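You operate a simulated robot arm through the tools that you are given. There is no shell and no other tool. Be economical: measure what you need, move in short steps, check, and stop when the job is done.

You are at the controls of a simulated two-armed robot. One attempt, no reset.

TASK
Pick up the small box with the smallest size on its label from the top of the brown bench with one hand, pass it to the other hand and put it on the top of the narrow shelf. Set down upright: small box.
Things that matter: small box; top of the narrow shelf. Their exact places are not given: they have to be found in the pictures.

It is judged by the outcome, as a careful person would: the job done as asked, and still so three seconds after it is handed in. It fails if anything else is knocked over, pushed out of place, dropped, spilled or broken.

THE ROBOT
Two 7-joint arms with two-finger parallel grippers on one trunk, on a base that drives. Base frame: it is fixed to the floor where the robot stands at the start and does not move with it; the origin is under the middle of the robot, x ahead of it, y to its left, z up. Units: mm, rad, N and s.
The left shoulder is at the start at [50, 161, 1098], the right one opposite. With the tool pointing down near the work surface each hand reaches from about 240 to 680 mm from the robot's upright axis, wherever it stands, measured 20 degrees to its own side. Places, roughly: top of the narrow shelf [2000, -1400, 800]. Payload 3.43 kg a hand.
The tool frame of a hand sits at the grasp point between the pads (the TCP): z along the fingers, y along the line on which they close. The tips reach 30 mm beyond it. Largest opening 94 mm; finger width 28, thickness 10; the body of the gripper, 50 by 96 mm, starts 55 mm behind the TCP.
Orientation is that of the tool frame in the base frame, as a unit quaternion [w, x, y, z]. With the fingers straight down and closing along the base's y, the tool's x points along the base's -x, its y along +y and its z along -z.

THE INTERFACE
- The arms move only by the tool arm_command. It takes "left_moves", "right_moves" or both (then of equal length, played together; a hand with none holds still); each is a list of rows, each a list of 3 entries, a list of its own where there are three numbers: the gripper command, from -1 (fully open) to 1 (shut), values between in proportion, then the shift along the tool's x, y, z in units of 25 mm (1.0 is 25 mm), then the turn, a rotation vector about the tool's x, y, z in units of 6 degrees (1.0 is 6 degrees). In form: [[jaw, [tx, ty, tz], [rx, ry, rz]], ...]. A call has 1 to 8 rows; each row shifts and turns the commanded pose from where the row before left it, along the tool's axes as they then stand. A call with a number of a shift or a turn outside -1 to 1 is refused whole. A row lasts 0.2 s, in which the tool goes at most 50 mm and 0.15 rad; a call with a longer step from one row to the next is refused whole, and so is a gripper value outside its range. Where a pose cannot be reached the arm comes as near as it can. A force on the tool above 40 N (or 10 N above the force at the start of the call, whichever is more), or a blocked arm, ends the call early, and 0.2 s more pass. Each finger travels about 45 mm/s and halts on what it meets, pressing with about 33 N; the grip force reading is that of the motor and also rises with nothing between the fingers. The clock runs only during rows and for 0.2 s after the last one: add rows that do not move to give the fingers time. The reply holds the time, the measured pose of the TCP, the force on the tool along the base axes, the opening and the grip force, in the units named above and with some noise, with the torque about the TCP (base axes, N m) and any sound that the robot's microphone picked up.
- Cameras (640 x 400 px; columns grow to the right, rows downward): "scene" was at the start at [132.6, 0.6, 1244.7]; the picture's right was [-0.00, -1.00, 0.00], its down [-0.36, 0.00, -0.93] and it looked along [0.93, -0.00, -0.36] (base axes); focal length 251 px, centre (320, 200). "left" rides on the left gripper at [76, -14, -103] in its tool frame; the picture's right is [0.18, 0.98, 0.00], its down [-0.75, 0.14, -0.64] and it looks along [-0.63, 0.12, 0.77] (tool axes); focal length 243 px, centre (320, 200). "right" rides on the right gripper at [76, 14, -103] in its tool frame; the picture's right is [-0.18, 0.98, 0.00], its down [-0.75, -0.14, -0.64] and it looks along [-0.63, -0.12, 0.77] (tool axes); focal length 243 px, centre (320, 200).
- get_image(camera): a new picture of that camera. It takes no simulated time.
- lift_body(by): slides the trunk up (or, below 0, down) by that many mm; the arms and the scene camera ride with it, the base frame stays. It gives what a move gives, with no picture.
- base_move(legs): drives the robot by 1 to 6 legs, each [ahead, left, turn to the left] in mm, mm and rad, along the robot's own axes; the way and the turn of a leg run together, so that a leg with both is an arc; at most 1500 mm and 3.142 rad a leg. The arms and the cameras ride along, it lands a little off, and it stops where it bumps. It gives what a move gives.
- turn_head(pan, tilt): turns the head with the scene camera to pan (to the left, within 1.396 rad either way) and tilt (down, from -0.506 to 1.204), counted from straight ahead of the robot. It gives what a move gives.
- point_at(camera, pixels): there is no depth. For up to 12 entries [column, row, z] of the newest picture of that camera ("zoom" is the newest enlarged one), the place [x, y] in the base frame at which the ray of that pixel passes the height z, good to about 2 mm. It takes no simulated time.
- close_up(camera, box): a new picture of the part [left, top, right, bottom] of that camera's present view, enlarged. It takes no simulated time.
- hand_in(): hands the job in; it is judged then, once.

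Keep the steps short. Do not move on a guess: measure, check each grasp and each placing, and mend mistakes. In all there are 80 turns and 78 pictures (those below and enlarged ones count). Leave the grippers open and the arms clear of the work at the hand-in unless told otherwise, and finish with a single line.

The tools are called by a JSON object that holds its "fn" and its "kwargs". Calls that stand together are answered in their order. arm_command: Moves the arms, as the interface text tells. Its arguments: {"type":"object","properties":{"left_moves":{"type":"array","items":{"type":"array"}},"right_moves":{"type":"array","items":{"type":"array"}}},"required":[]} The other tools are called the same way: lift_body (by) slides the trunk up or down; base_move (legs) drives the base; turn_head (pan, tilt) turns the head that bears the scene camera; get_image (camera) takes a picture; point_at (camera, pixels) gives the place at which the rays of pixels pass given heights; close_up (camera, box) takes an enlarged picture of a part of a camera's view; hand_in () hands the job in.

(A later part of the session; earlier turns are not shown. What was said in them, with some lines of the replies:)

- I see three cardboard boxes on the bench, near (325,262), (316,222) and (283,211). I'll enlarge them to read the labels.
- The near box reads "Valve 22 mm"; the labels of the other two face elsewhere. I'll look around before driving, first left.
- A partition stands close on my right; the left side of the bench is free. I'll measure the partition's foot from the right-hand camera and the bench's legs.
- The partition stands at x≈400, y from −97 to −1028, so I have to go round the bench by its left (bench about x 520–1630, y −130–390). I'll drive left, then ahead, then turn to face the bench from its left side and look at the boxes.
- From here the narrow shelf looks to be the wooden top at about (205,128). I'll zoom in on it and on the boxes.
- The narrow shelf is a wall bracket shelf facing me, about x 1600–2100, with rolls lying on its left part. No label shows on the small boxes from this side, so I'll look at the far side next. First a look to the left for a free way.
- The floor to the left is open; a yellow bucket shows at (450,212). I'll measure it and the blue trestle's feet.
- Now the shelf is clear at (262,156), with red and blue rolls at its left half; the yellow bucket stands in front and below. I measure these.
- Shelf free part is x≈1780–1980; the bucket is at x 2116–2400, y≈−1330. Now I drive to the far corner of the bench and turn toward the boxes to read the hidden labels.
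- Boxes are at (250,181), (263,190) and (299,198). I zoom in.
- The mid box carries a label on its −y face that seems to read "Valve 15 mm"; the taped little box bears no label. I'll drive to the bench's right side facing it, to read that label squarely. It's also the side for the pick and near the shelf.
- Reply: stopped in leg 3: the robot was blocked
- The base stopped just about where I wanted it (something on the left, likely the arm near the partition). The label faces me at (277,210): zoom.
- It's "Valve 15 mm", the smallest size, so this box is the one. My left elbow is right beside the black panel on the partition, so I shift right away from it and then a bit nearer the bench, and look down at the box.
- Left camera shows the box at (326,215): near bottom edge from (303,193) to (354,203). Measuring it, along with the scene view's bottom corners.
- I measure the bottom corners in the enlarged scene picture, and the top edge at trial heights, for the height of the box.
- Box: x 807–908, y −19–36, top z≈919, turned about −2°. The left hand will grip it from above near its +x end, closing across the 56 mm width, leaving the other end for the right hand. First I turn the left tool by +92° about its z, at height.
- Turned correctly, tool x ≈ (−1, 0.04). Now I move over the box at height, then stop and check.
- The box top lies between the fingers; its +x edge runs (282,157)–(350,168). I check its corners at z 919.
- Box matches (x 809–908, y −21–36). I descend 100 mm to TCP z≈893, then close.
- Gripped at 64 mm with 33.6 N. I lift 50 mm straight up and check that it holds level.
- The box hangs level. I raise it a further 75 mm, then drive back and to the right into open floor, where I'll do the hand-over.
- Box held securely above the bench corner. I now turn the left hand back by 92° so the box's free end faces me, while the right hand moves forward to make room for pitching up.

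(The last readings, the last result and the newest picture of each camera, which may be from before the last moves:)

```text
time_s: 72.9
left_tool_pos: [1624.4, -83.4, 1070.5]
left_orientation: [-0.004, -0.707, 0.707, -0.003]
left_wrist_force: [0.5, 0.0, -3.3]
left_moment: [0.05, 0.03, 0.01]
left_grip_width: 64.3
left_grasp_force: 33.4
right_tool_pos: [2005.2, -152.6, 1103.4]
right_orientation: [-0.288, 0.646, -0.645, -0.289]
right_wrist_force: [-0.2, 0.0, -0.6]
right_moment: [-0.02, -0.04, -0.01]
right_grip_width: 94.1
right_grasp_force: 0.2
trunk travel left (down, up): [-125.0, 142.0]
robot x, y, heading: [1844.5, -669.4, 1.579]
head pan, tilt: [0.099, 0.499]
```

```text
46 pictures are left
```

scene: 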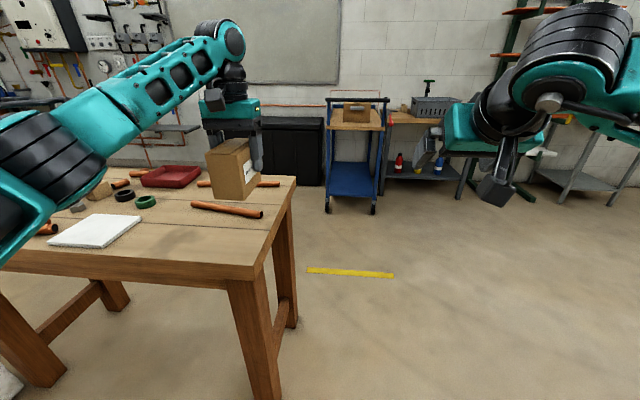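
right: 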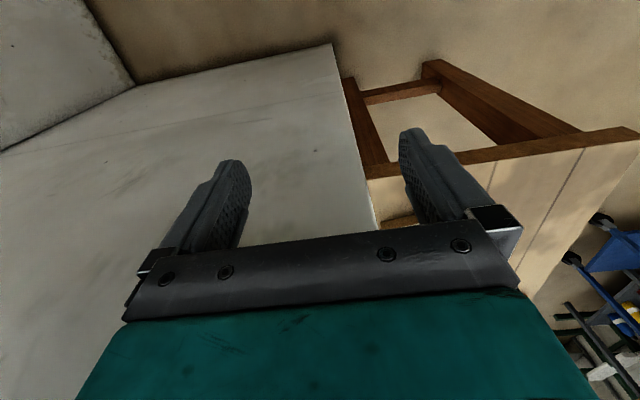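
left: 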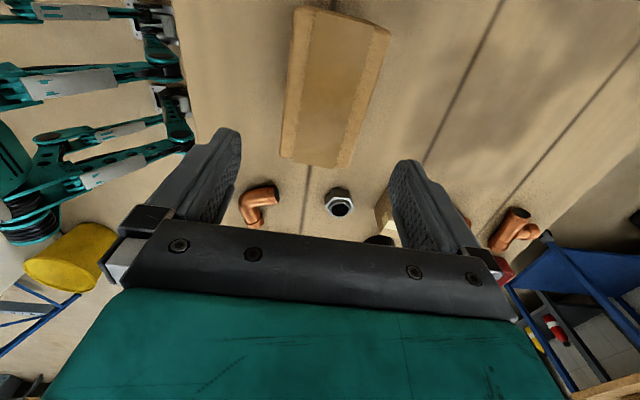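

All good: box's free end faces me. Next the left hand carries the box to my centre line (x≈1835), while the right hand pitches the last 12°.

{"fn": "arm_command", "kwargs": {"left_moves": [[1, [0.22, -1, 0], [0, 0, 0]], [1, [0.22, -1, 0], [0, 0, 0]], [1, [0.22, -1, 0], [0, 0, 0]], [1, [0.22, -1, 0], [0, 0, 0]], [1, [0.22, -1, 0], [0, 0, 0]], [1, [0.22, -1, 0], [0, 0, 0]], [1, [0.22, -1, 0], [0, 0, 0]], [1, [0.22, -1, 0], [0, 0, 0]]], "right_moves": [[-1, [0, 0, 0], [0, -1, 0]], [-1, [0, 0, 0], [0, -1, 0]], [-1, [0, 0, 0], [0, 0, 0]], [-1, [0, 0, 0], [0, 0, 0]], [-1, [0, 0, 0], [0, 0, 0]], [-1, [0, 0, 0], [0, 0, 0]], [-1, [0, 0, 0], [0, 0, 0]], [-1, [0, 0, 0], [0, 0, 0]]]}}

{"fn": "get_image", "kwargs": {"camera": "scene"}}

{"fn": "get_image", "kwargs": {"camera": "right"}}

```text
time_s: 74.7
left_tool_pos: [1826.2, -125.2, 1070.6]
left_orientation: [-0.003, -0.707, 0.707, -0.002]
left_wrist_force: [0.3, 0.7, -3.6]
left_moment: [0.06, 0.04, -0.01]
left_grip_width: 64.3
left_grasp_force: 33.1
right_tool_pos: [2005.4, -152.1, 1102.8]
right_orientation: [-0.352, 0.613, -0.612, -0.354]
right_wrist_force: [-0.1, 0.8, 0.1]
right_moment: [0.04, -0.01, -0.01]
right_grip_width: 94.0
right_grasp_force: 0.0
trunk travel left (down, up): [-125.0, 142.0]
robot x, y, heading: [1843.8, -675.9, 1.573]
head pan, tilt: [0.099, 0.499]
```

```text
45 pictures are left
```

scene: 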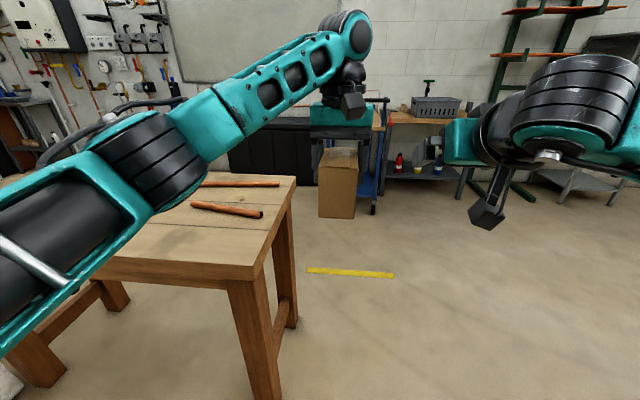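

```text
44 pictures are left
```

right: 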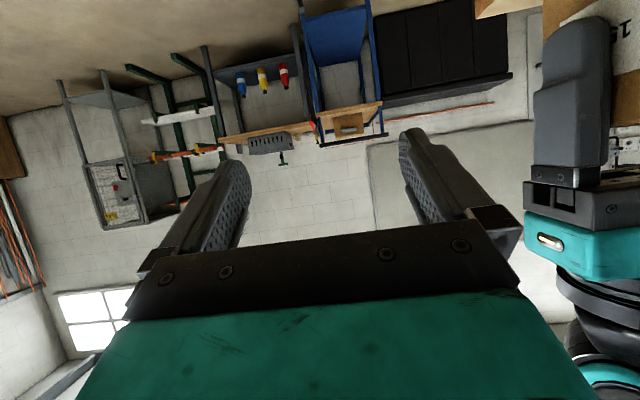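

Box at (1826, −125); free end at y≈−195, bottom z≈1007. I bring the right hand back to a pre-approach point 80 mm short of its grasp point, in line with the box.

{"fn": "arm_command", "kwargs": {"right_moves": [[-1, [0.605, 0, -0.77], [0, 0, 0]], [-1, [0.605, 0, -0.77], [0, 0, 0]], [-1, [0.605, 0, -0.77], [0, 0, 0]], [-1, [0.605, 0, -0.77], [0, 0, 0]], [-1, [0, 1, 0], [0, 0, 0]], [-1, [0, 1, 0], [0, 0, 0]], [-1, [0, 1, 0], [0, 0, 0]]]}}

{"fn": "get_image", "kwargs": {"camera": "scene"}}

```text
time_s: 76.3
left_tool_pos: [1825.1, -126.5, 1071.2]
left_orientation: [-0.003, -0.707, 0.708, -0.003]
left_wrist_force: [-0.3, 0.2, -2.6]
left_moment: [0.05, 0.03, 0.02]
left_grip_width: 64.2
left_grasp_force: 32.9
right_tool_pos: [1928.7, -248.5, 1090.2]
right_orientation: [0.354, -0.611, 0.614, 0.353]
right_wrist_force: [-0.9, -0.5, -0.5]
right_moment: [-0.04, 0.0, -0.01]
right_grip_width: 93.9
right_grasp_force: 0.0
trunk travel left (down, up): [-125.0, 142.0]
robot x, y, heading: [1845.0, -672.0, 1.578]
head pan, tilt: [0.099, 0.499]
```

```text
43 pictures are left
```

scene: 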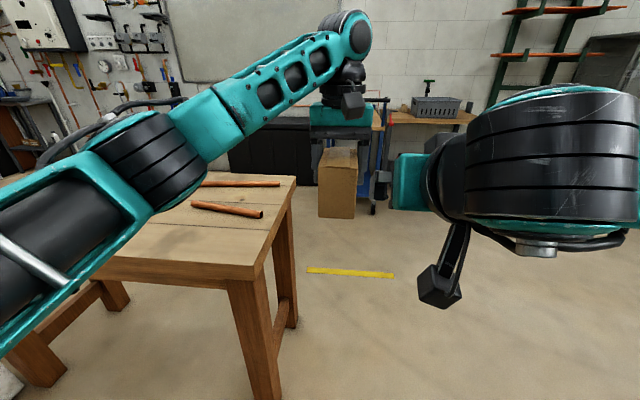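

Clear so far. I slide the remaining 103 mm sideways into line, and look with both the scene and right cameras.

{"fn": "arm_command", "kwargs": {"right_moves": [[-1, [0, 1, 0], [0, 0, 0]], [-1, [0, 1, 0], [0, 0, 0]], [-1, [0, 1, 0], [0, 0, 0]], [-1, [0, 1, 0], [0, 0, 0]], [-1, [0, 0.12, 0], [0, 0, 0]]]}}

{"fn": "get_image", "kwargs": {"camera": "scene"}}

{"fn": "get_image", "kwargs": {"camera": "right"}}

{"fn": "get_image", "kwargs": {"camera": "left"}}

```text
time_s: 77.5
left_tool_pos: [1826.0, -126.0, 1071.4]
left_orientation: [-0.004, -0.706, 0.708, -0.003]
left_wrist_force: [-0.2, -0.2, -3.5]
left_moment: [0.05, 0.02, 0.04]
left_grip_width: 64.2
left_grasp_force: 33.0
right_tool_pos: [1828.2, -249.2, 1090.6]
right_orientation: [0.353, -0.612, 0.613, 0.354]
right_wrist_force: [-0.1, -1.0, 0.8]
right_moment: [0.02, -0.02, 0.02]
right_grip_width: 94.0
right_grasp_force: 0.0
trunk travel left (down, up): [-125.0, 142.0]
robot x, y, heading: [1841.7, -670.8, 1.576]
head pan, tilt: [0.099, 0.499]
```

```text
42 pictures are left
```

scene: 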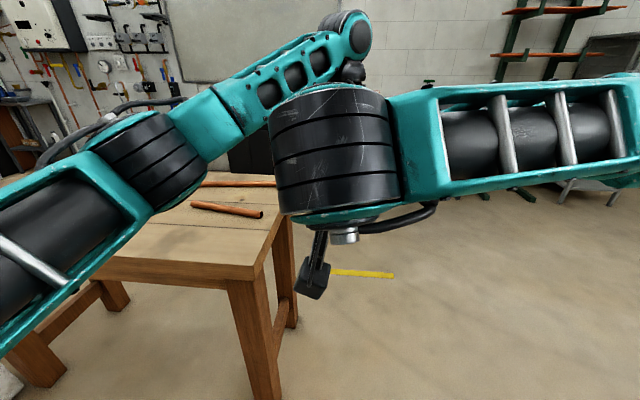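

```text
41 pictures are left
```

right: 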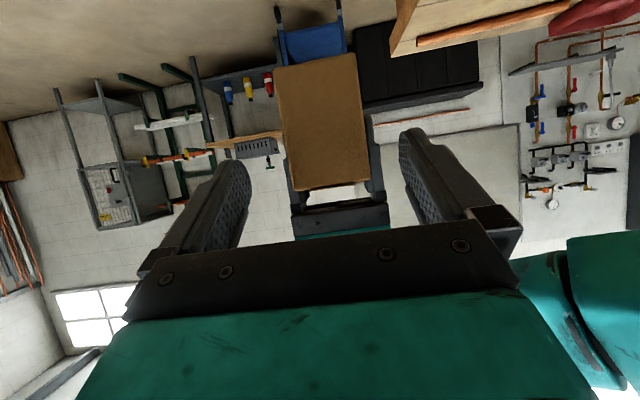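

```text
40 pictures are left
```

left: 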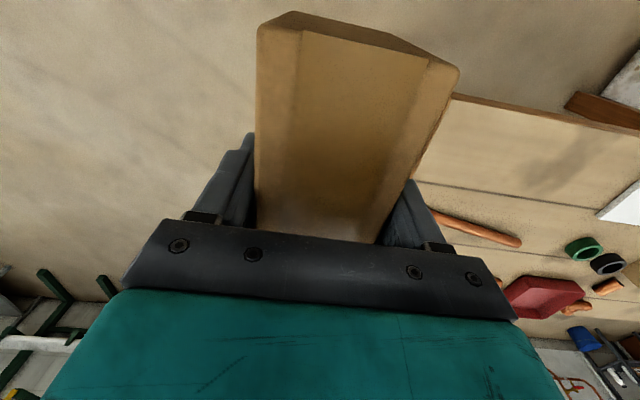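

In the right view the box's end face sits between the fingers. I verify its corners at their expected heights (bottom 1007, top 1096).

{"fn": "point_at", "kwargs": {"camera": "right", "pixels": [[274, 67, 1007], [357, 54, 1007], [293, 191, 1096], [371, 180, 1096]]}}

```text
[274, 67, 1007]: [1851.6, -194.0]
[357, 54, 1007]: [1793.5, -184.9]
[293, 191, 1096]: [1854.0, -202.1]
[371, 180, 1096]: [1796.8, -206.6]
```

Aligned within 3 mm. I advance the right hand 79 mm along its fingers.

{"fn": "arm_command", "kwargs": {"right_moves": [[-1, [0.1, 0.12, 0.8], [0, 0, 0]], [-1, [0, 0, 0.8], [0, 0, 0]], [-1, [0, 0, 0.8], [0, 0, 0]], [-1, [0, 0, 0.75], [0, 0, 0]]]}}

{"fn": "get_image", "kwargs": {"camera": "right"}}

{"fn": "get_image", "kwargs": {"camera": "left"}}

```text
time_s: 78.5
left_tool_pos: [1825.2, -126.5, 1070.5]
left_orientation: [-0.004, -0.706, 0.708, -0.005]
left_wrist_force: [0.6, -0.6, -2.0]
left_moment: [0.05, 0.01, -0.02]
left_grip_width: 64.2
left_grasp_force: 32.7
right_tool_pos: [1823.5, -181.4, 1048.3]
right_orientation: [0.353, -0.612, 0.613, 0.354]
right_wrist_force: [0.0, -0.4, 0.3]
right_moment: [0.02, 0.01, 0.03]
right_grip_width: 93.8
right_grasp_force: 0.0
trunk travel left (down, up): [-125.0, 142.0]
robot x, y, heading: [1840.4, -669.0, 1.572]
head pan, tilt: [0.099, 0.499]
```

```text
39 pictures are left
```

right: 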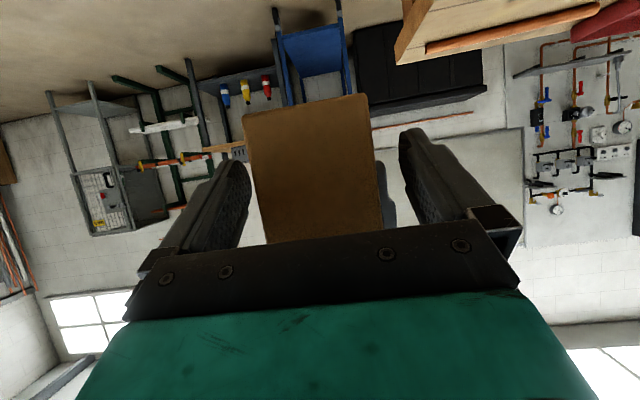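

```text
38 pictures are left
```

left: 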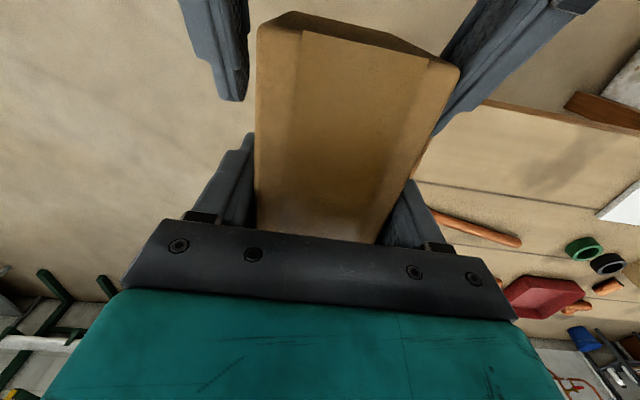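

Both hands' fingers clear each other with the box between them. I close the right gripper while the left still holds.

{"fn": "arm_command", "kwargs": {"right_moves": [[1, [0, 0, 0], [0, 0, 0]], [1, [0, 0, 0], [0, 0, 0]], [1, [0, 0, 0], [0, 0, 0]], [1, [0, 0, 0], [0, 0, 0]], [1, [0, 0, 0], [0, 0, 0]], [1, [0, 0, 0], [0, 0, 0]]]}}

{"fn": "get_image", "kwargs": {"camera": "left"}}

```text
time_s: 79.9
left_tool_pos: [1824.8, -127.7, 1072.2]
left_orientation: [-0.005, -0.707, 0.707, -0.002]
left_wrist_force: [-7.5, -1.8, -2.0]
left_moment: [-0.01, 0.05, -0.4]
left_grip_width: 64.1
left_grasp_force: 32.7
right_tool_pos: [1824.6, -182.0, 1048.6]
right_orientation: [0.354, -0.611, 0.613, 0.353]
right_wrist_force: [7.6, 2.2, -0.6]
right_moment: [0.01, 0.1, -0.07]
right_grip_width: 64.2
right_grasp_force: 33.7
trunk travel left (down, up): [-125.0, 142.0]
robot x, y, heading: [1845.4, -672.5, 1.569]
head pan, tilt: [0.099, 0.499]
```

```text
37 pictures are left
```

left: 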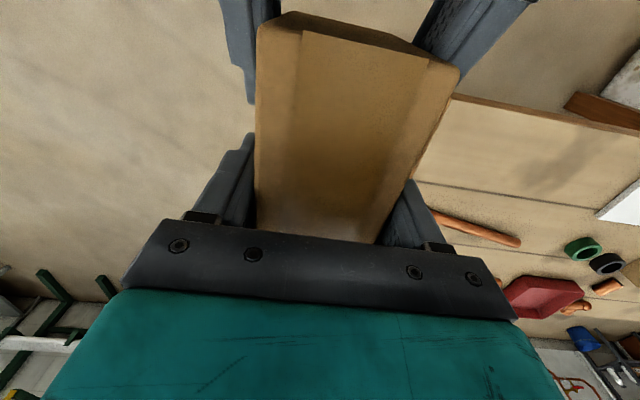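

Right hand holds at 64 mm, 33.7 N. Now the left opens, and I check the right's load.

{"fn": "arm_command", "kwargs": {"left_moves": [[-1, [0, 0, 0], [0, 0, 0]], [-1, [0, 0, 0], [0, 0, 0]], [-1, [0, 0, 0], [0, 0, 0]], [-1, [0, 0, 0], [0, 0, 0]]]}}

{"fn": "get_image", "kwargs": {"camera": "left"}}

```text
time_s: 80.9
left_tool_pos: [1825.6, -127.0, 1070.3]
left_orientation: [-0.003, -0.706, 0.708, -0.002]
left_wrist_force: [0.1, 0.2, 0.3]
left_moment: [-0.04, 0.0, -0.04]
left_grip_width: 93.7
left_grasp_force: 0.2
right_tool_pos: [1824.0, -182.3, 1048.4]
right_orientation: [-0.353, 0.612, -0.612, -0.355]
right_wrist_force: [0.0, 0.3, 0.1]
right_moment: [-0.1, 0.01, -0.03]
right_grip_width: 64.3
right_grasp_force: 33.5
trunk travel left (down, up): [-125.0, 142.0]
robot x, y, heading: [1840.8, -670.5, 1.57]
head pan, tilt: [0.099, 0.499]
```

```text
36 pictures are left
```

left: 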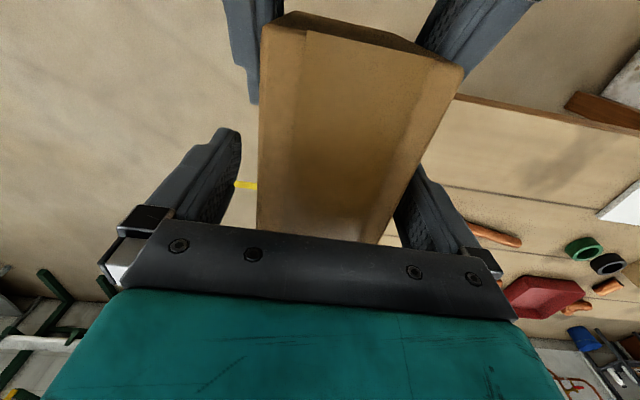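

The box stays put in the right hand. The left hand goes straight up 125 mm.

{"fn": "arm_command", "kwargs": {"left_moves": [[-1, [0, 0, -0.6], [0, 0, 0]], [-1, [0, 0, -1], [0, 0, 0]], [-1, [0, 0, -1], [0, 0, 0]], [-1, [0, 0, -1], [0, 0, 0]], [-1, [0, 0, -1], [0, 0, 0]], [-1, [0, 0, -0.5], [0, 0, 0]]]}}

{"fn": "get_image", "kwargs": {"camera": "left"}}

```text
time_s: 82.3
left_tool_pos: [1827.6, -136.9, 1184.0]
left_orientation: [-0.004, -0.705, 0.709, -0.001]
left_wrist_force: [0.3, 0.3, -0.6]
left_moment: [0.03, 0.04, -0.01]
left_grip_width: 93.9
left_grasp_force: 0.1
left hand out of reach, approached as far as the arm can: row 5, 6
right_tool_pos: [1824.1, -183.3, 1049.3]
right_orientation: [0.354, -0.612, 0.613, 0.353]
right_wrist_force: [-0.3, 0.4, 0.0]
right_moment: [-0.16, 0.01, 0.03]
right_grip_width: 64.0
right_grasp_force: 32.9
trunk travel left (down, up): [-125.0, 142.0]
robot x, y, heading: [1845.4, -671.5, 1.57]
head pan, tilt: [0.099, 0.499]
```

```text
35 pictures are left
```

left: 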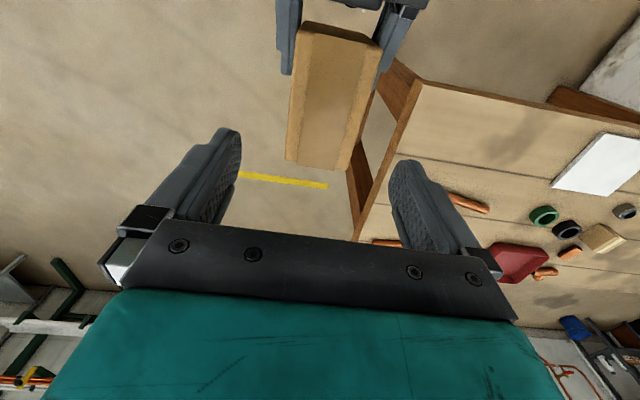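

The left is clear above the box. I move it aside to the left and back.

{"fn": "arm_command", "kwargs": {"left_moves": [[-1, [0.5, 1, 0], [0, 0, 0]], [-1, [0.5, 1, 0], [0, 0, 0]], [-1, [0.5, 1, 0], [0, 0, 0]], [-1, [0.5, 1, 0], [0, 0, 0]], [-1, [0.5, 1, 0], [0, 0, 0]], [-1, [0.5, 1, 0], [0, 0, 0]], [-1, [0.5, 1, 0], [0, 0, 0]], [-1, [0.5, 1, 0], [0, 0, 0]]]}}

{"fn": "get_image", "kwargs": {"camera": "scene"}}

```text
time_s: 84.1
left_tool_pos: [1626.6, -235.5, 1186.1]
left_orientation: [-0.004, -0.706, 0.708, -0.002]
left_wrist_force: [-0.2, 0.0, 0.5]
left_moment: [0.02, 0.04, 0.02]
left_grip_width: 93.7
left_grasp_force: 0.0
right_tool_pos: [1822.5, -182.1, 1049.4]
right_orientation: [-0.353, 0.613, -0.612, -0.354]
right_wrist_force: [-0.4, -0.6, 0.4]
right_moment: [-0.09, -0.02, -0.01]
right_grip_width: 64.0
right_grasp_force: 33.1
trunk travel left (down, up): [-125.0, 142.0]
robot x, y, heading: [1842.1, -669.5, 1.574]
head pan, tilt: [0.099, 0.499]
```

```text
34 pictures are left
```

scene: 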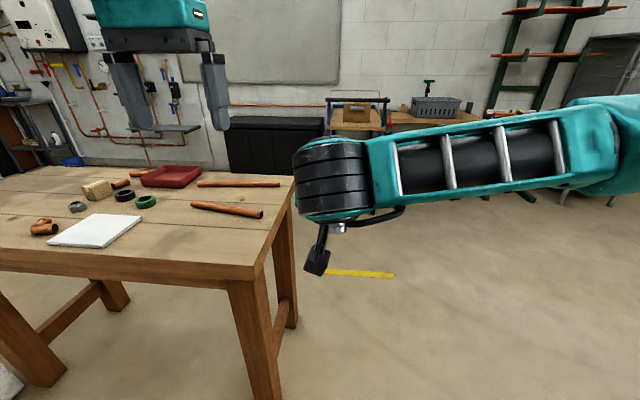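

Hands are apart. I turn the robot round to the right (open side) to face the shelf, then look.

{"fn": "base_move", "kwargs": {"legs": [[0, 0, -1.571], [0, 0, -1.571]]}}

{"fn": "turn_head", "kwargs": {"pan": 0.3, "tilt": 0.6}}

{"fn": "get_image", "kwargs": {"camera": "scene"}}

{"fn": "get_image", "kwargs": {"camera": "left"}}

```text
time_s: 92.0
left_tool_pos: [2072.8, -1098.9, 1186.1]
left_orientation: [-0.003, 0.696, 0.718, 0.003]
left_wrist_force: [0.3, -0.4, 0.3]
left_moment: [0.02, -0.03, 0.01]
left_grip_width: 94.0
left_grasp_force: 0.1
right_tool_pos: [1878.7, -1158.9, 1049.0]
right_orientation: [0.359, 0.603, 0.622, -0.347]
right_wrist_force: [0.3, 0.7, -0.4]
right_moment: [0.11, -0.01, -0.01]
right_grip_width: 64.2
right_grasp_force: 33.6
trunk travel left (down, up): [-125.0, 142.0]
robot x, y, heading: [1838.8, -668.0, -1.533]
head pan, tilt: [0.099, 0.499]
```

```text
time_s: 92.8
left_tool_pos: [2074.4, -1099.9, 1186.4]
left_orientation: [-0.002, 0.696, 0.718, 0.004]
left_wrist_force: [0.7, 0.0, 0.2]
left_moment: [0.02, 0.02, -0.02]
left_grip_width: 94.0
left_grasp_force: 0.1
right_tool_pos: [1878.6, -1159.8, 1048.9]
right_orientation: [0.36, 0.602, 0.623, -0.347]
right_wrist_force: [-0.2, -0.8, 0.0]
right_moment: [0.13, 0.0, -0.01]
right_grip_width: 63.9
right_grasp_force: 33.3
trunk travel left (down, up): [-125.0, 142.0]
robot x, y, heading: [1841.4, -673.0, -1.54]
head pan, tilt: [0.3, 0.6]
```

```text
33 pictures are left
```

scene: 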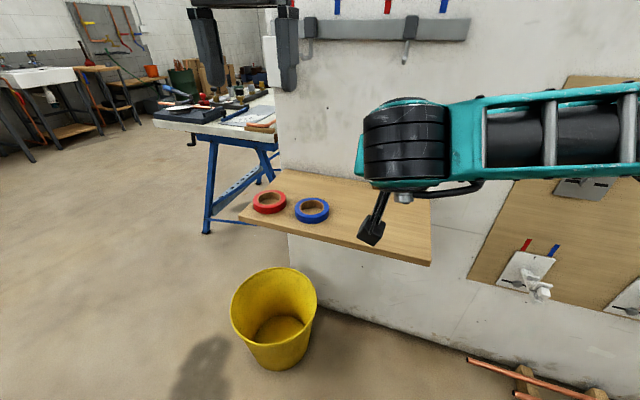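

```text
32 pictures are left
```

left: 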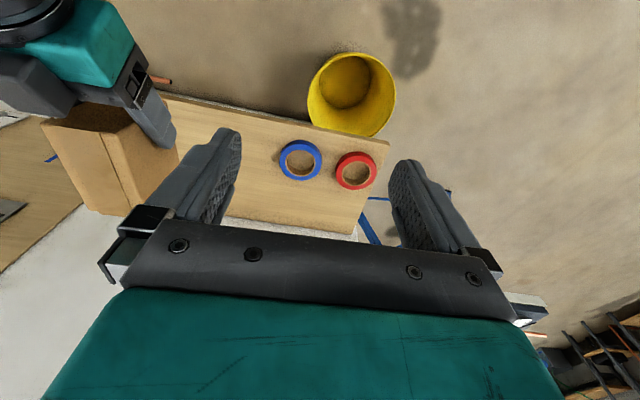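

The shelf is in full view. I measure its corners from both cameras at z=800 (front-left corner: scene (240,217), left (388,142)) and the blue roll.

{"fn": "close_up", "kwargs": {"camera": "scene", "box": [230, 160, 450, 275]}}

{"fn": "close_up", "kwargs": {"camera": "left", "box": [150, 80, 400, 240]}}

{"fn": "point_at", "kwargs": {"camera": "scene", "pixels": [[240, 217, 800], [240, 217, 790], [430, 264, 800], [432, 203, 800], [282, 170, 800], [330, 212, 810]]}}

{"fn": "point_at", "kwargs": {"camera": "left", "pixels": [[388, 144, 800], [388, 144, 780], [355, 232, 800], [281, 155, 810], [320, 170, 810]]}}

```text
2.91 times, centred on (340, 218) of scene
```

zoom: 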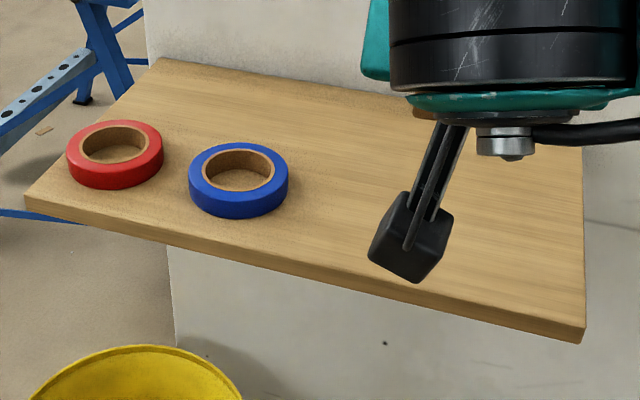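

```text
2.50 times, centred on (275, 160) of left
```

zoom: 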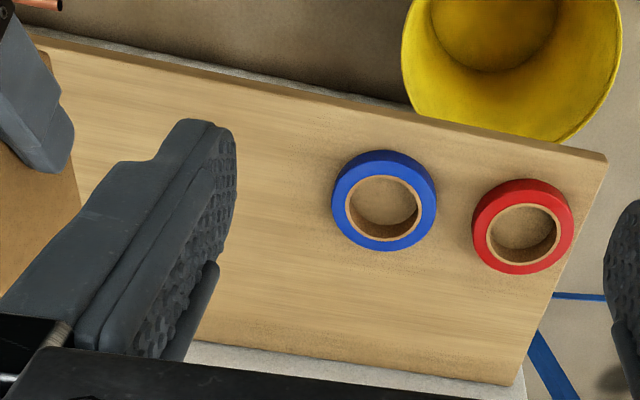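

```text
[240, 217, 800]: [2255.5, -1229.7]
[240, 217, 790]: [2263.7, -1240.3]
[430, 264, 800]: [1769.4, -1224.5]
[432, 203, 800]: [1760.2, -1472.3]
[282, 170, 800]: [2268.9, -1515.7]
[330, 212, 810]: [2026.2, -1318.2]
```

```text
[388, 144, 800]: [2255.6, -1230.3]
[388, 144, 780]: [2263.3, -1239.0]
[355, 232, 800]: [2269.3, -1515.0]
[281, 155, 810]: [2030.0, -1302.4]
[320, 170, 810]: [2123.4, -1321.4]
```

Both cameras agree: shelf top z≈800, x 1770–2260, y −1515 to −1230. Blue roll begins at x≈2026−45. Target for the box centre: about (1880, −1360). I drive 150 mm ahead.

{"fn": "base_move", "kwargs": {"legs": [[150, 0, 0]]}}

{"fn": "get_image", "kwargs": {"camera": "left"}}

```text
time_s: 94.2
left_tool_pos: [2080.0, -1251.3, 1186.4]
left_orientation: [-0.003, 0.695, 0.719, 0.005]
left_wrist_force: [-0.6, 0.6, 0.0]
left_moment: [0.0, 0.04, 0.03]
left_grip_width: 94.1
left_grasp_force: 0.1
right_tool_pos: [1885.5, -1310.7, 1048.6]
right_orientation: [0.36, 0.601, 0.623, -0.346]
right_wrist_force: [0.0, -0.9, -2.9]
right_moment: [0.1, -0.01, 0.0]
right_grip_width: 64.0
right_grasp_force: 33.0
trunk travel left (down, up): [-125.0, 142.0]
robot x, y, heading: [1847.6, -821.1, -1.531]
head pan, tilt: [0.3, 0.6]
```

```text
29 pictures are left
```

left: 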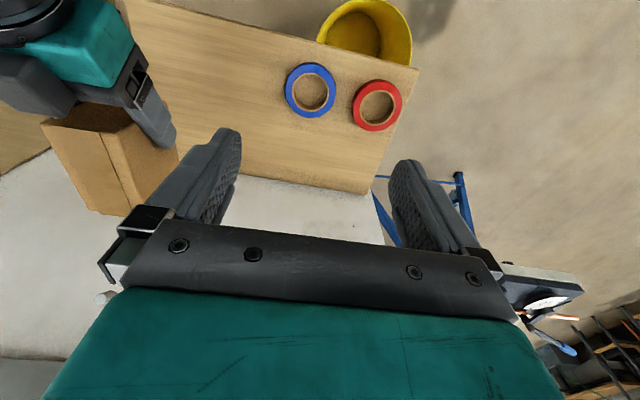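

Straight descent of 200 mm (in tool axes 0.83 x, 0.56 z per row), to leave about 7 mm under the box.

{"fn": "arm_command", "kwargs": {"right_moves": [[1, [0.83, 0, 0.56], [0, 0, 0]], [1, [0.83, 0, 0.56], [0, 0, 0]], [1, [0.83, 0, 0.56], [0, 0, 0]], [1, [0.83, 0, 0.56], [0, 0, 0]], [1, [0.83, 0, 0.56], [0, 0, 0]], [1, [0.83, 0, 0.56], [0, 0, 0]]]}}

{"fn": "get_image", "kwargs": {"camera": "left"}}

{"fn": "get_image", "kwargs": {"camera": "scene"}}

```text
time_s: 95.6
left_tool_pos: [2080.0, -1250.7, 1186.2]
left_orientation: [-0.002, 0.695, 0.719, 0.005]
left_wrist_force: [0.4, 0.1, 0.3]
left_moment: [-0.03, 0.01, 0.02]
left_grip_width: 93.9
left_grasp_force: 0.0
right_tool_pos: [1885.3, -1319.4, 897.6]
right_orientation: [0.36, 0.601, 0.624, -0.346]
right_wrist_force: [-0.1, 0.5, -3.1]
right_moment: [0.1, 0.01, 0.02]
right_grip_width: 64.2
right_grasp_force: 33.5
trunk travel left (down, up): [-125.0, 142.0]
robot x, y, heading: [1850.1, -822.6, -1.532]
head pan, tilt: [0.3, 0.6]
```

```text
28 pictures are left
```

left: 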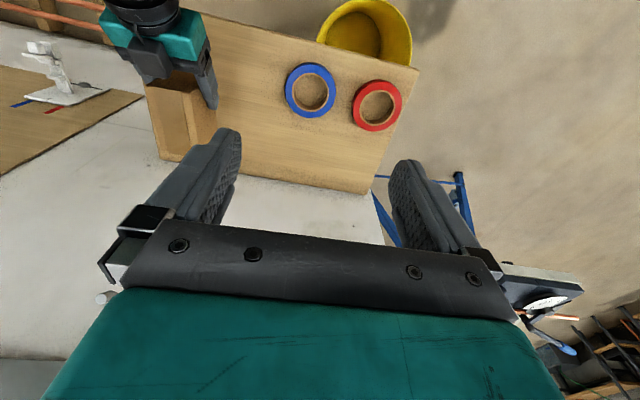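

```text
27 pictures are left
```

scene: 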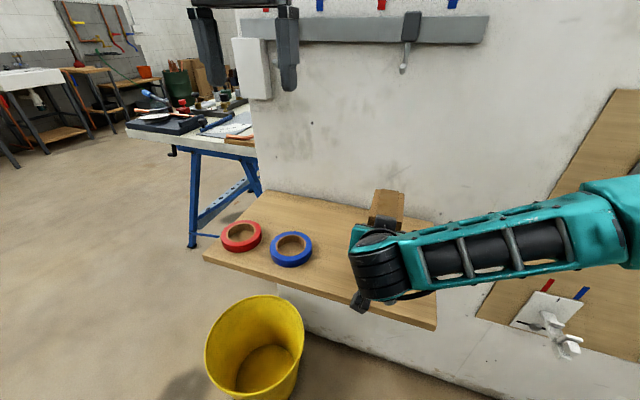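

Box is over the free right part of the shelf, level. I go down 48 mm, leaving about 8 mm.

{"fn": "arm_command", "kwargs": {"right_moves": [[1, [0.55, 0, 0.32], [0, 0, 0]], [1, [0.55, 0, 0.32], [0, 0, 0]], [1, [0.55, 0, 0.32], [0, 0, 0]]]}}

{"fn": "close_up", "kwargs": {"camera": "left", "box": [90, 0, 340, 190]}}

{"fn": "get_image", "kwargs": {"camera": "right"}}

```text
time_s: 96.4
left_tool_pos: [2078.5, -1250.2, 1187.7]
left_orientation: [-0.003, 0.695, 0.719, 0.004]
left_wrist_force: [-0.8, 0.0, 0.0]
left_moment: [0.0, 0.0, 0.0]
left_grip_width: 94.0
left_grasp_force: 0.2
right_tool_pos: [1885.9, -1321.4, 849.6]
right_orientation: [0.361, 0.601, 0.624, -0.347]
right_wrist_force: [0.3, 0.1, -3.0]
right_moment: [0.11, 0.02, -0.02]
right_grip_width: 63.9
right_grasp_force: 33.1
trunk travel left (down, up): [-125.0, 142.0]
robot x, y, heading: [1845.2, -823.3, -1.533]
head pan, tilt: [0.3, 0.6]
```

```text
2.11 times, centred on (215, 95) of left
```

zoom: 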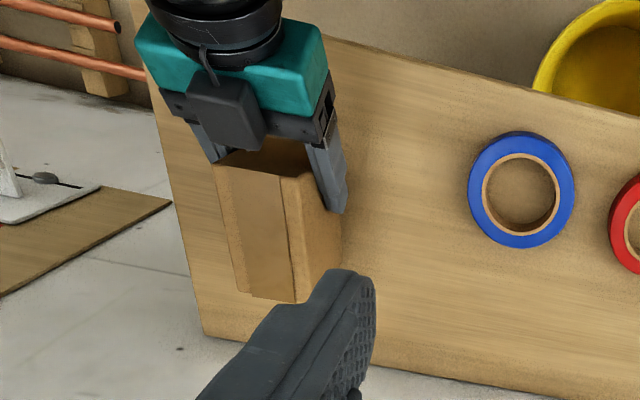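

```text
25 pictures are left
```

right: 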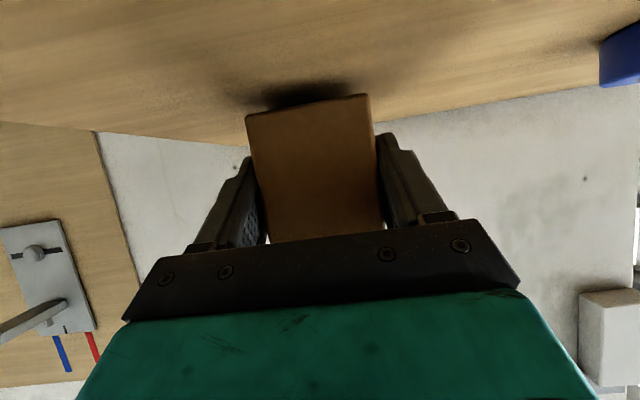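

Nothing in the way and a shadow gap of a few mm under the box. I lower in 2 mm steps, watching the force.

{"fn": "arm_command", "kwargs": {"right_moves": [[1, [0.069, 0, 0.04], [0, 0, 0]], [1, [0.069, 0, 0.04], [0, 0, 0]], [1, [0.069, 0, 0.04], [0, 0, 0]]]}}

{"fn": "arm_command", "kwargs": {"right_moves": [[1, [0.052, 0, 0.03], [0, 0, 0]], [1, [0, 0, 0], [0, 0, 0]]]}}

{"fn": "close_up", "kwargs": {"camera": "right", "box": [200, 60, 420, 200]}}

```text
time_s: 97.2
left_tool_pos: [2078.9, -1250.6, 1186.6]
left_orientation: [-0.003, 0.695, 0.719, 0.004]
left_wrist_force: [0.2, -0.3, -0.5]
left_moment: [0.0, 0.03, 0.03]
left_grip_width: 94.0
left_grasp_force: 0.2
right_tool_pos: [1885.6, -1320.7, 844.6]
right_orientation: [0.36, 0.602, 0.623, -0.347]
right_wrist_force: [-0.6, -0.5, -3.7]
right_moment: [0.11, 0.0, 0.04]
right_grip_width: 64.1
right_grasp_force: 32.7
trunk travel left (down, up): [-125.0, 142.0]
robot x, y, heading: [1848.9, -822.4, -1.529]
head pan, tilt: [0.3, 0.6]
```

```text
time_s: 97.8
left_tool_pos: [2079.0, -1251.3, 1187.0]
left_orientation: [-0.003, 0.695, 0.719, 0.005]
left_wrist_force: [-0.2, -0.1, 0.2]
left_moment: [0.03, 0.01, 0.02]
left_grip_width: 93.6
left_grasp_force: 0.1
right_tool_pos: [1884.3, -1319.6, 843.0]
right_orientation: [0.359, 0.602, 0.624, -0.346]
right_wrist_force: [0.8, 0.6, -3.9]
right_moment: [0.09, -0.01, -0.01]
right_grip_width: 64.1
right_grasp_force: 32.5
trunk travel left (down, up): [-125.0, 142.0]
robot x, y, heading: [1847.4, -824.2, -1.534]
head pan, tilt: [0.3, 0.6]
```

```text
2.86 times, centred on (310, 130) of right
```

zoom: 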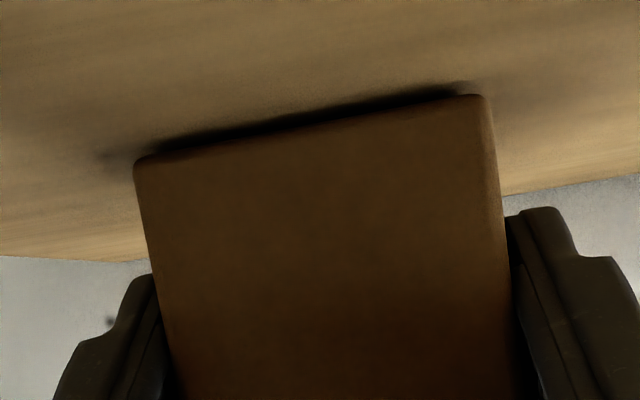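

No contact yet (force −3.9 N is just the weight) and a thin gap still shows. I continue in 1.5 mm steps.

{"fn": "arm_command", "kwargs": {"right_moves": [[1, [0.052, 0, 0.03], [0, 0, 0]], [1, [0, 0, 0], [0, 0, 0]]]}}

{"fn": "arm_command", "kwargs": {"right_moves": [[1, [0.052, 0, 0.03], [0, 0, 0]], [1, [0, 0, 0], [0, 0, 0]]]}}

```text
time_s: 98.4
left_tool_pos: [2079.5, -1249.7, 1187.5]
left_orientation: [-0.002, 0.695, 0.719, 0.004]
left_wrist_force: [0.8, 0.6, -0.3]
left_moment: [0.01, 0.03, 0.02]
left_grip_width: 93.9
left_grasp_force: 0.0
right_tool_pos: [1885.4, -1320.3, 842.2]
right_orientation: [0.36, 0.602, 0.623, -0.347]
right_wrist_force: [-0.1, 1.4, 0.2]
right_moment: [-0.13, 0.13, -0.08]
right_grip_width: 64.4
right_grasp_force: 33.3
trunk travel left (down, up): [-125.0, 142.0]
robot x, y, heading: [1847.8, -820.7, -1.529]
head pan, tilt: [0.3, 0.6]
```

```text
time_s: 99.0
left_tool_pos: [2079.5, -1249.6, 1187.4]
left_orientation: [-0.003, 0.695, 0.719, 0.004]
left_wrist_force: [-0.5, 0.3, 0.9]
left_moment: [0.0, -0.01, 0.01]
left_grip_width: 94.2
left_grasp_force: 0.0
right_tool_pos: [1886.2, -1319.0, 841.7]
right_orientation: [0.361, 0.601, 0.622, -0.348]
right_wrist_force: [-1.2, 2.6, 5.3]
right_moment: [-0.59, 0.31, -0.16]
right_grip_width: 64.0
right_grasp_force: 33.4
trunk travel left (down, up): [-125.0, 142.0]
robot x, y, heading: [1850.9, -819.5, -1.533]
head pan, tilt: [0.3, 0.6]
```

Contact: force went from −3.9 to +5.3 N, so the box rests on the shelf. I open the right gripper.

{"fn": "arm_command", "kwargs": {"right_moves": [[-0.5, [0, 0, 0], [0, 0, 0]], [-1, [0, 0, 0], [0, 0, 0]], [-1, [0, 0, 0], [0, 0, 0]], [-1, [0, 0, 0], [0, 0, 0]], [-1, [0, 0, 0], [0, 0, 0]]]}}

{"fn": "get_image", "kwargs": {"camera": "right"}}

{"fn": "close_up", "kwargs": {"camera": "left", "box": [90, 0, 340, 190]}}

```text
time_s: 100.2
left_tool_pos: [2078.6, -1250.6, 1187.7]
left_orientation: [-0.002, 0.695, 0.719, 0.003]
left_wrist_force: [0.0, 0.3, 0.2]
left_moment: [-0.01, 0.01, 0.0]
left_grip_width: 93.8
left_grasp_force: 0.1
right_tool_pos: [1886.8, -1320.1, 839.5]
right_orientation: [0.36, 0.602, 0.623, -0.347]
right_wrist_force: [-0.1, -0.1, 0.2]
right_moment: [0.04, 0.03, 0.01]
right_grip_width: 94.1
right_grasp_force: 0.0
trunk travel left (down, up): [-125.0, 142.0]
robot x, y, heading: [1847.2, -822.6, -1.533]
head pan, tilt: [0.3, 0.6]
```

```text
23 pictures are left
```

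right: 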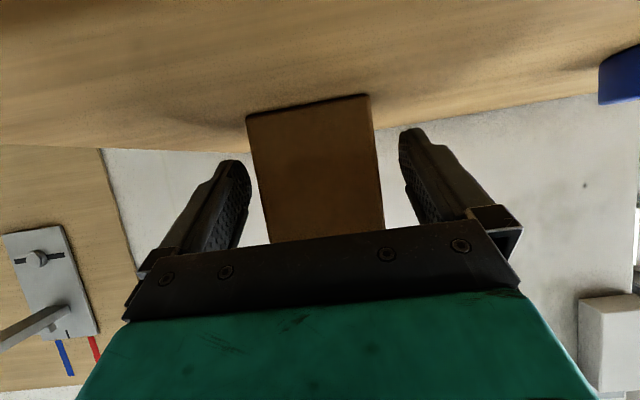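

```text
2.11 times, centred on (215, 95) of left
```

zoom: 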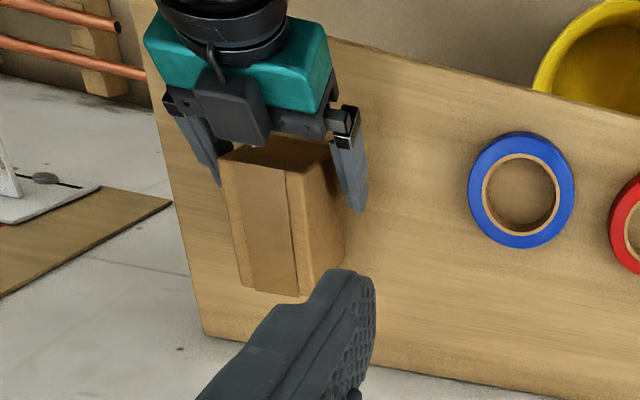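

Box stands flush and both fingers are clear of it. I withdraw the right hand back and up along its fingers by 150 mm.

{"fn": "arm_command", "kwargs": {"right_moves": [[-1, [0, 0, -0.6], [0, 0, 0]], [-1, [0, 0, -0.9], [0, 0, 0]], [-1, [0, 0, -0.9], [0, 0, 0]], [-1, [0, 0, -0.9], [0, 0, 0]], [-1, [0, 0, -0.9], [0, 0, 0]], [-1, [0, 0, -0.9], [0, 0, 0]], [-1, [0, 0, -0.9], [0, 0, 0]]]}}

{"fn": "base_move", "kwargs": {"legs": [[-180, 0, 0]]}}

{"fn": "get_image", "kwargs": {"camera": "left"}}

{"fn": "get_image", "kwargs": {"camera": "right"}}

{"fn": "get_image", "kwargs": {"camera": "scene"}}

```text
time_s: 101.8
left_tool_pos: [2080.3, -1249.5, 1187.2]
left_orientation: [-0.002, 0.695, 0.719, 0.003]
left_wrist_force: [0.2, 0.4, 0.5]
left_moment: [0.01, -0.01, -0.03]
left_grip_width: 94.0
left_grasp_force: 0.0
right_tool_pos: [1879.0, -1189.7, 914.8]
right_orientation: [0.36, 0.602, 0.623, -0.346]
right_wrist_force: [-0.4, 0.0, 0.6]
right_moment: [0.01, 0.01, -0.02]
right_grip_width: 94.0
right_grasp_force: 0.1
trunk travel left (down, up): [-125.0, 142.0]
robot x, y, heading: [1851.5, -821.4, -1.53]
head pan, tilt: [0.3, 0.6]
```

```text
time_s: 103.3
left_tool_pos: [2072.8, -1070.9, 1186.4]
left_orientation: [-0.002, 0.695, 0.719, 0.004]
left_wrist_force: [-0.4, 0.0, 0.5]
left_moment: [-0.01, 0.02, -0.02]
left_grip_width: 93.8
left_grasp_force: 0.0
right_tool_pos: [1873.3, -1010.7, 915.4]
right_orientation: [0.36, 0.601, 0.624, -0.346]
right_wrist_force: [0.1, -0.7, 1.0]
right_moment: [0.05, 0.02, 0.0]
right_grip_width: 94.0
right_grasp_force: 0.0
trunk travel left (down, up): [-125.0, 142.0]
robot x, y, heading: [1841.1, -644.3, -1.531]
head pan, tilt: [0.3, 0.6]
```

```text
21 pictures are left
```

left: 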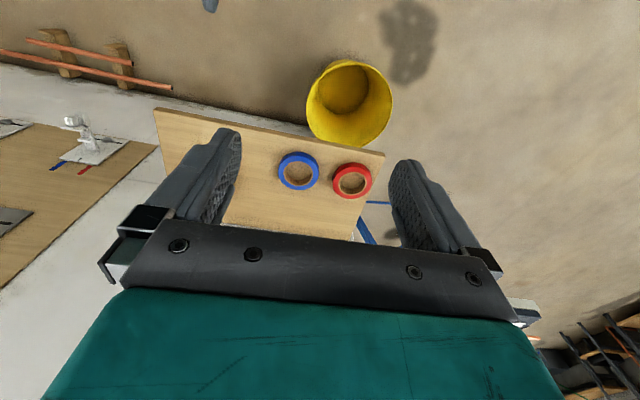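

```text
20 pictures are left
```

right: 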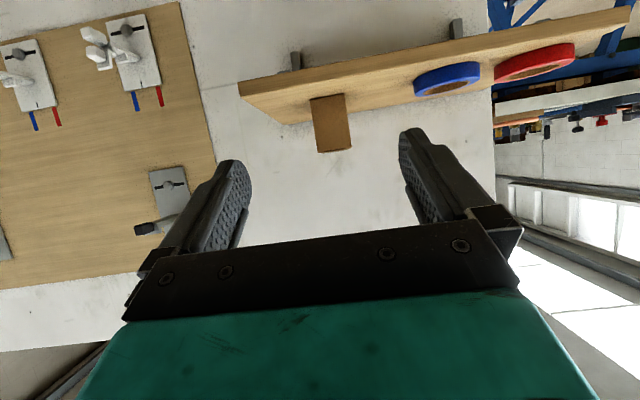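

```text
19 pictures are left
```

scene: 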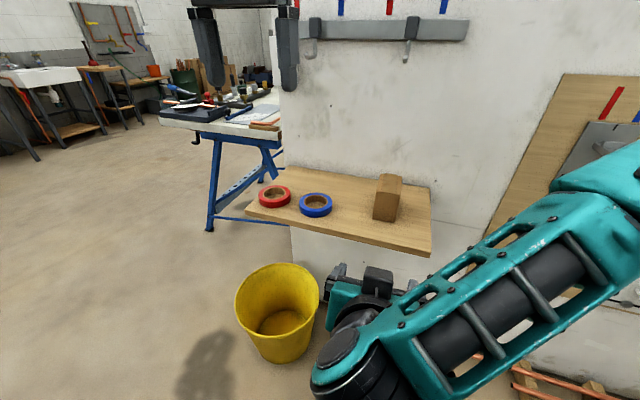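

The box stands upright on the shelf at (388,197), well inside its edges. Rolls and bucket are untouched, both grippers are open and the arms are clear, so I hand in.

{"fn": "hand_in", "kwargs": {}}

```text
The job is handed in.
```

The "Valve 15 mm" box was picked up with the left hand, passed to the right hand and set upright on top of the narrow shelf, and the job is handed in.
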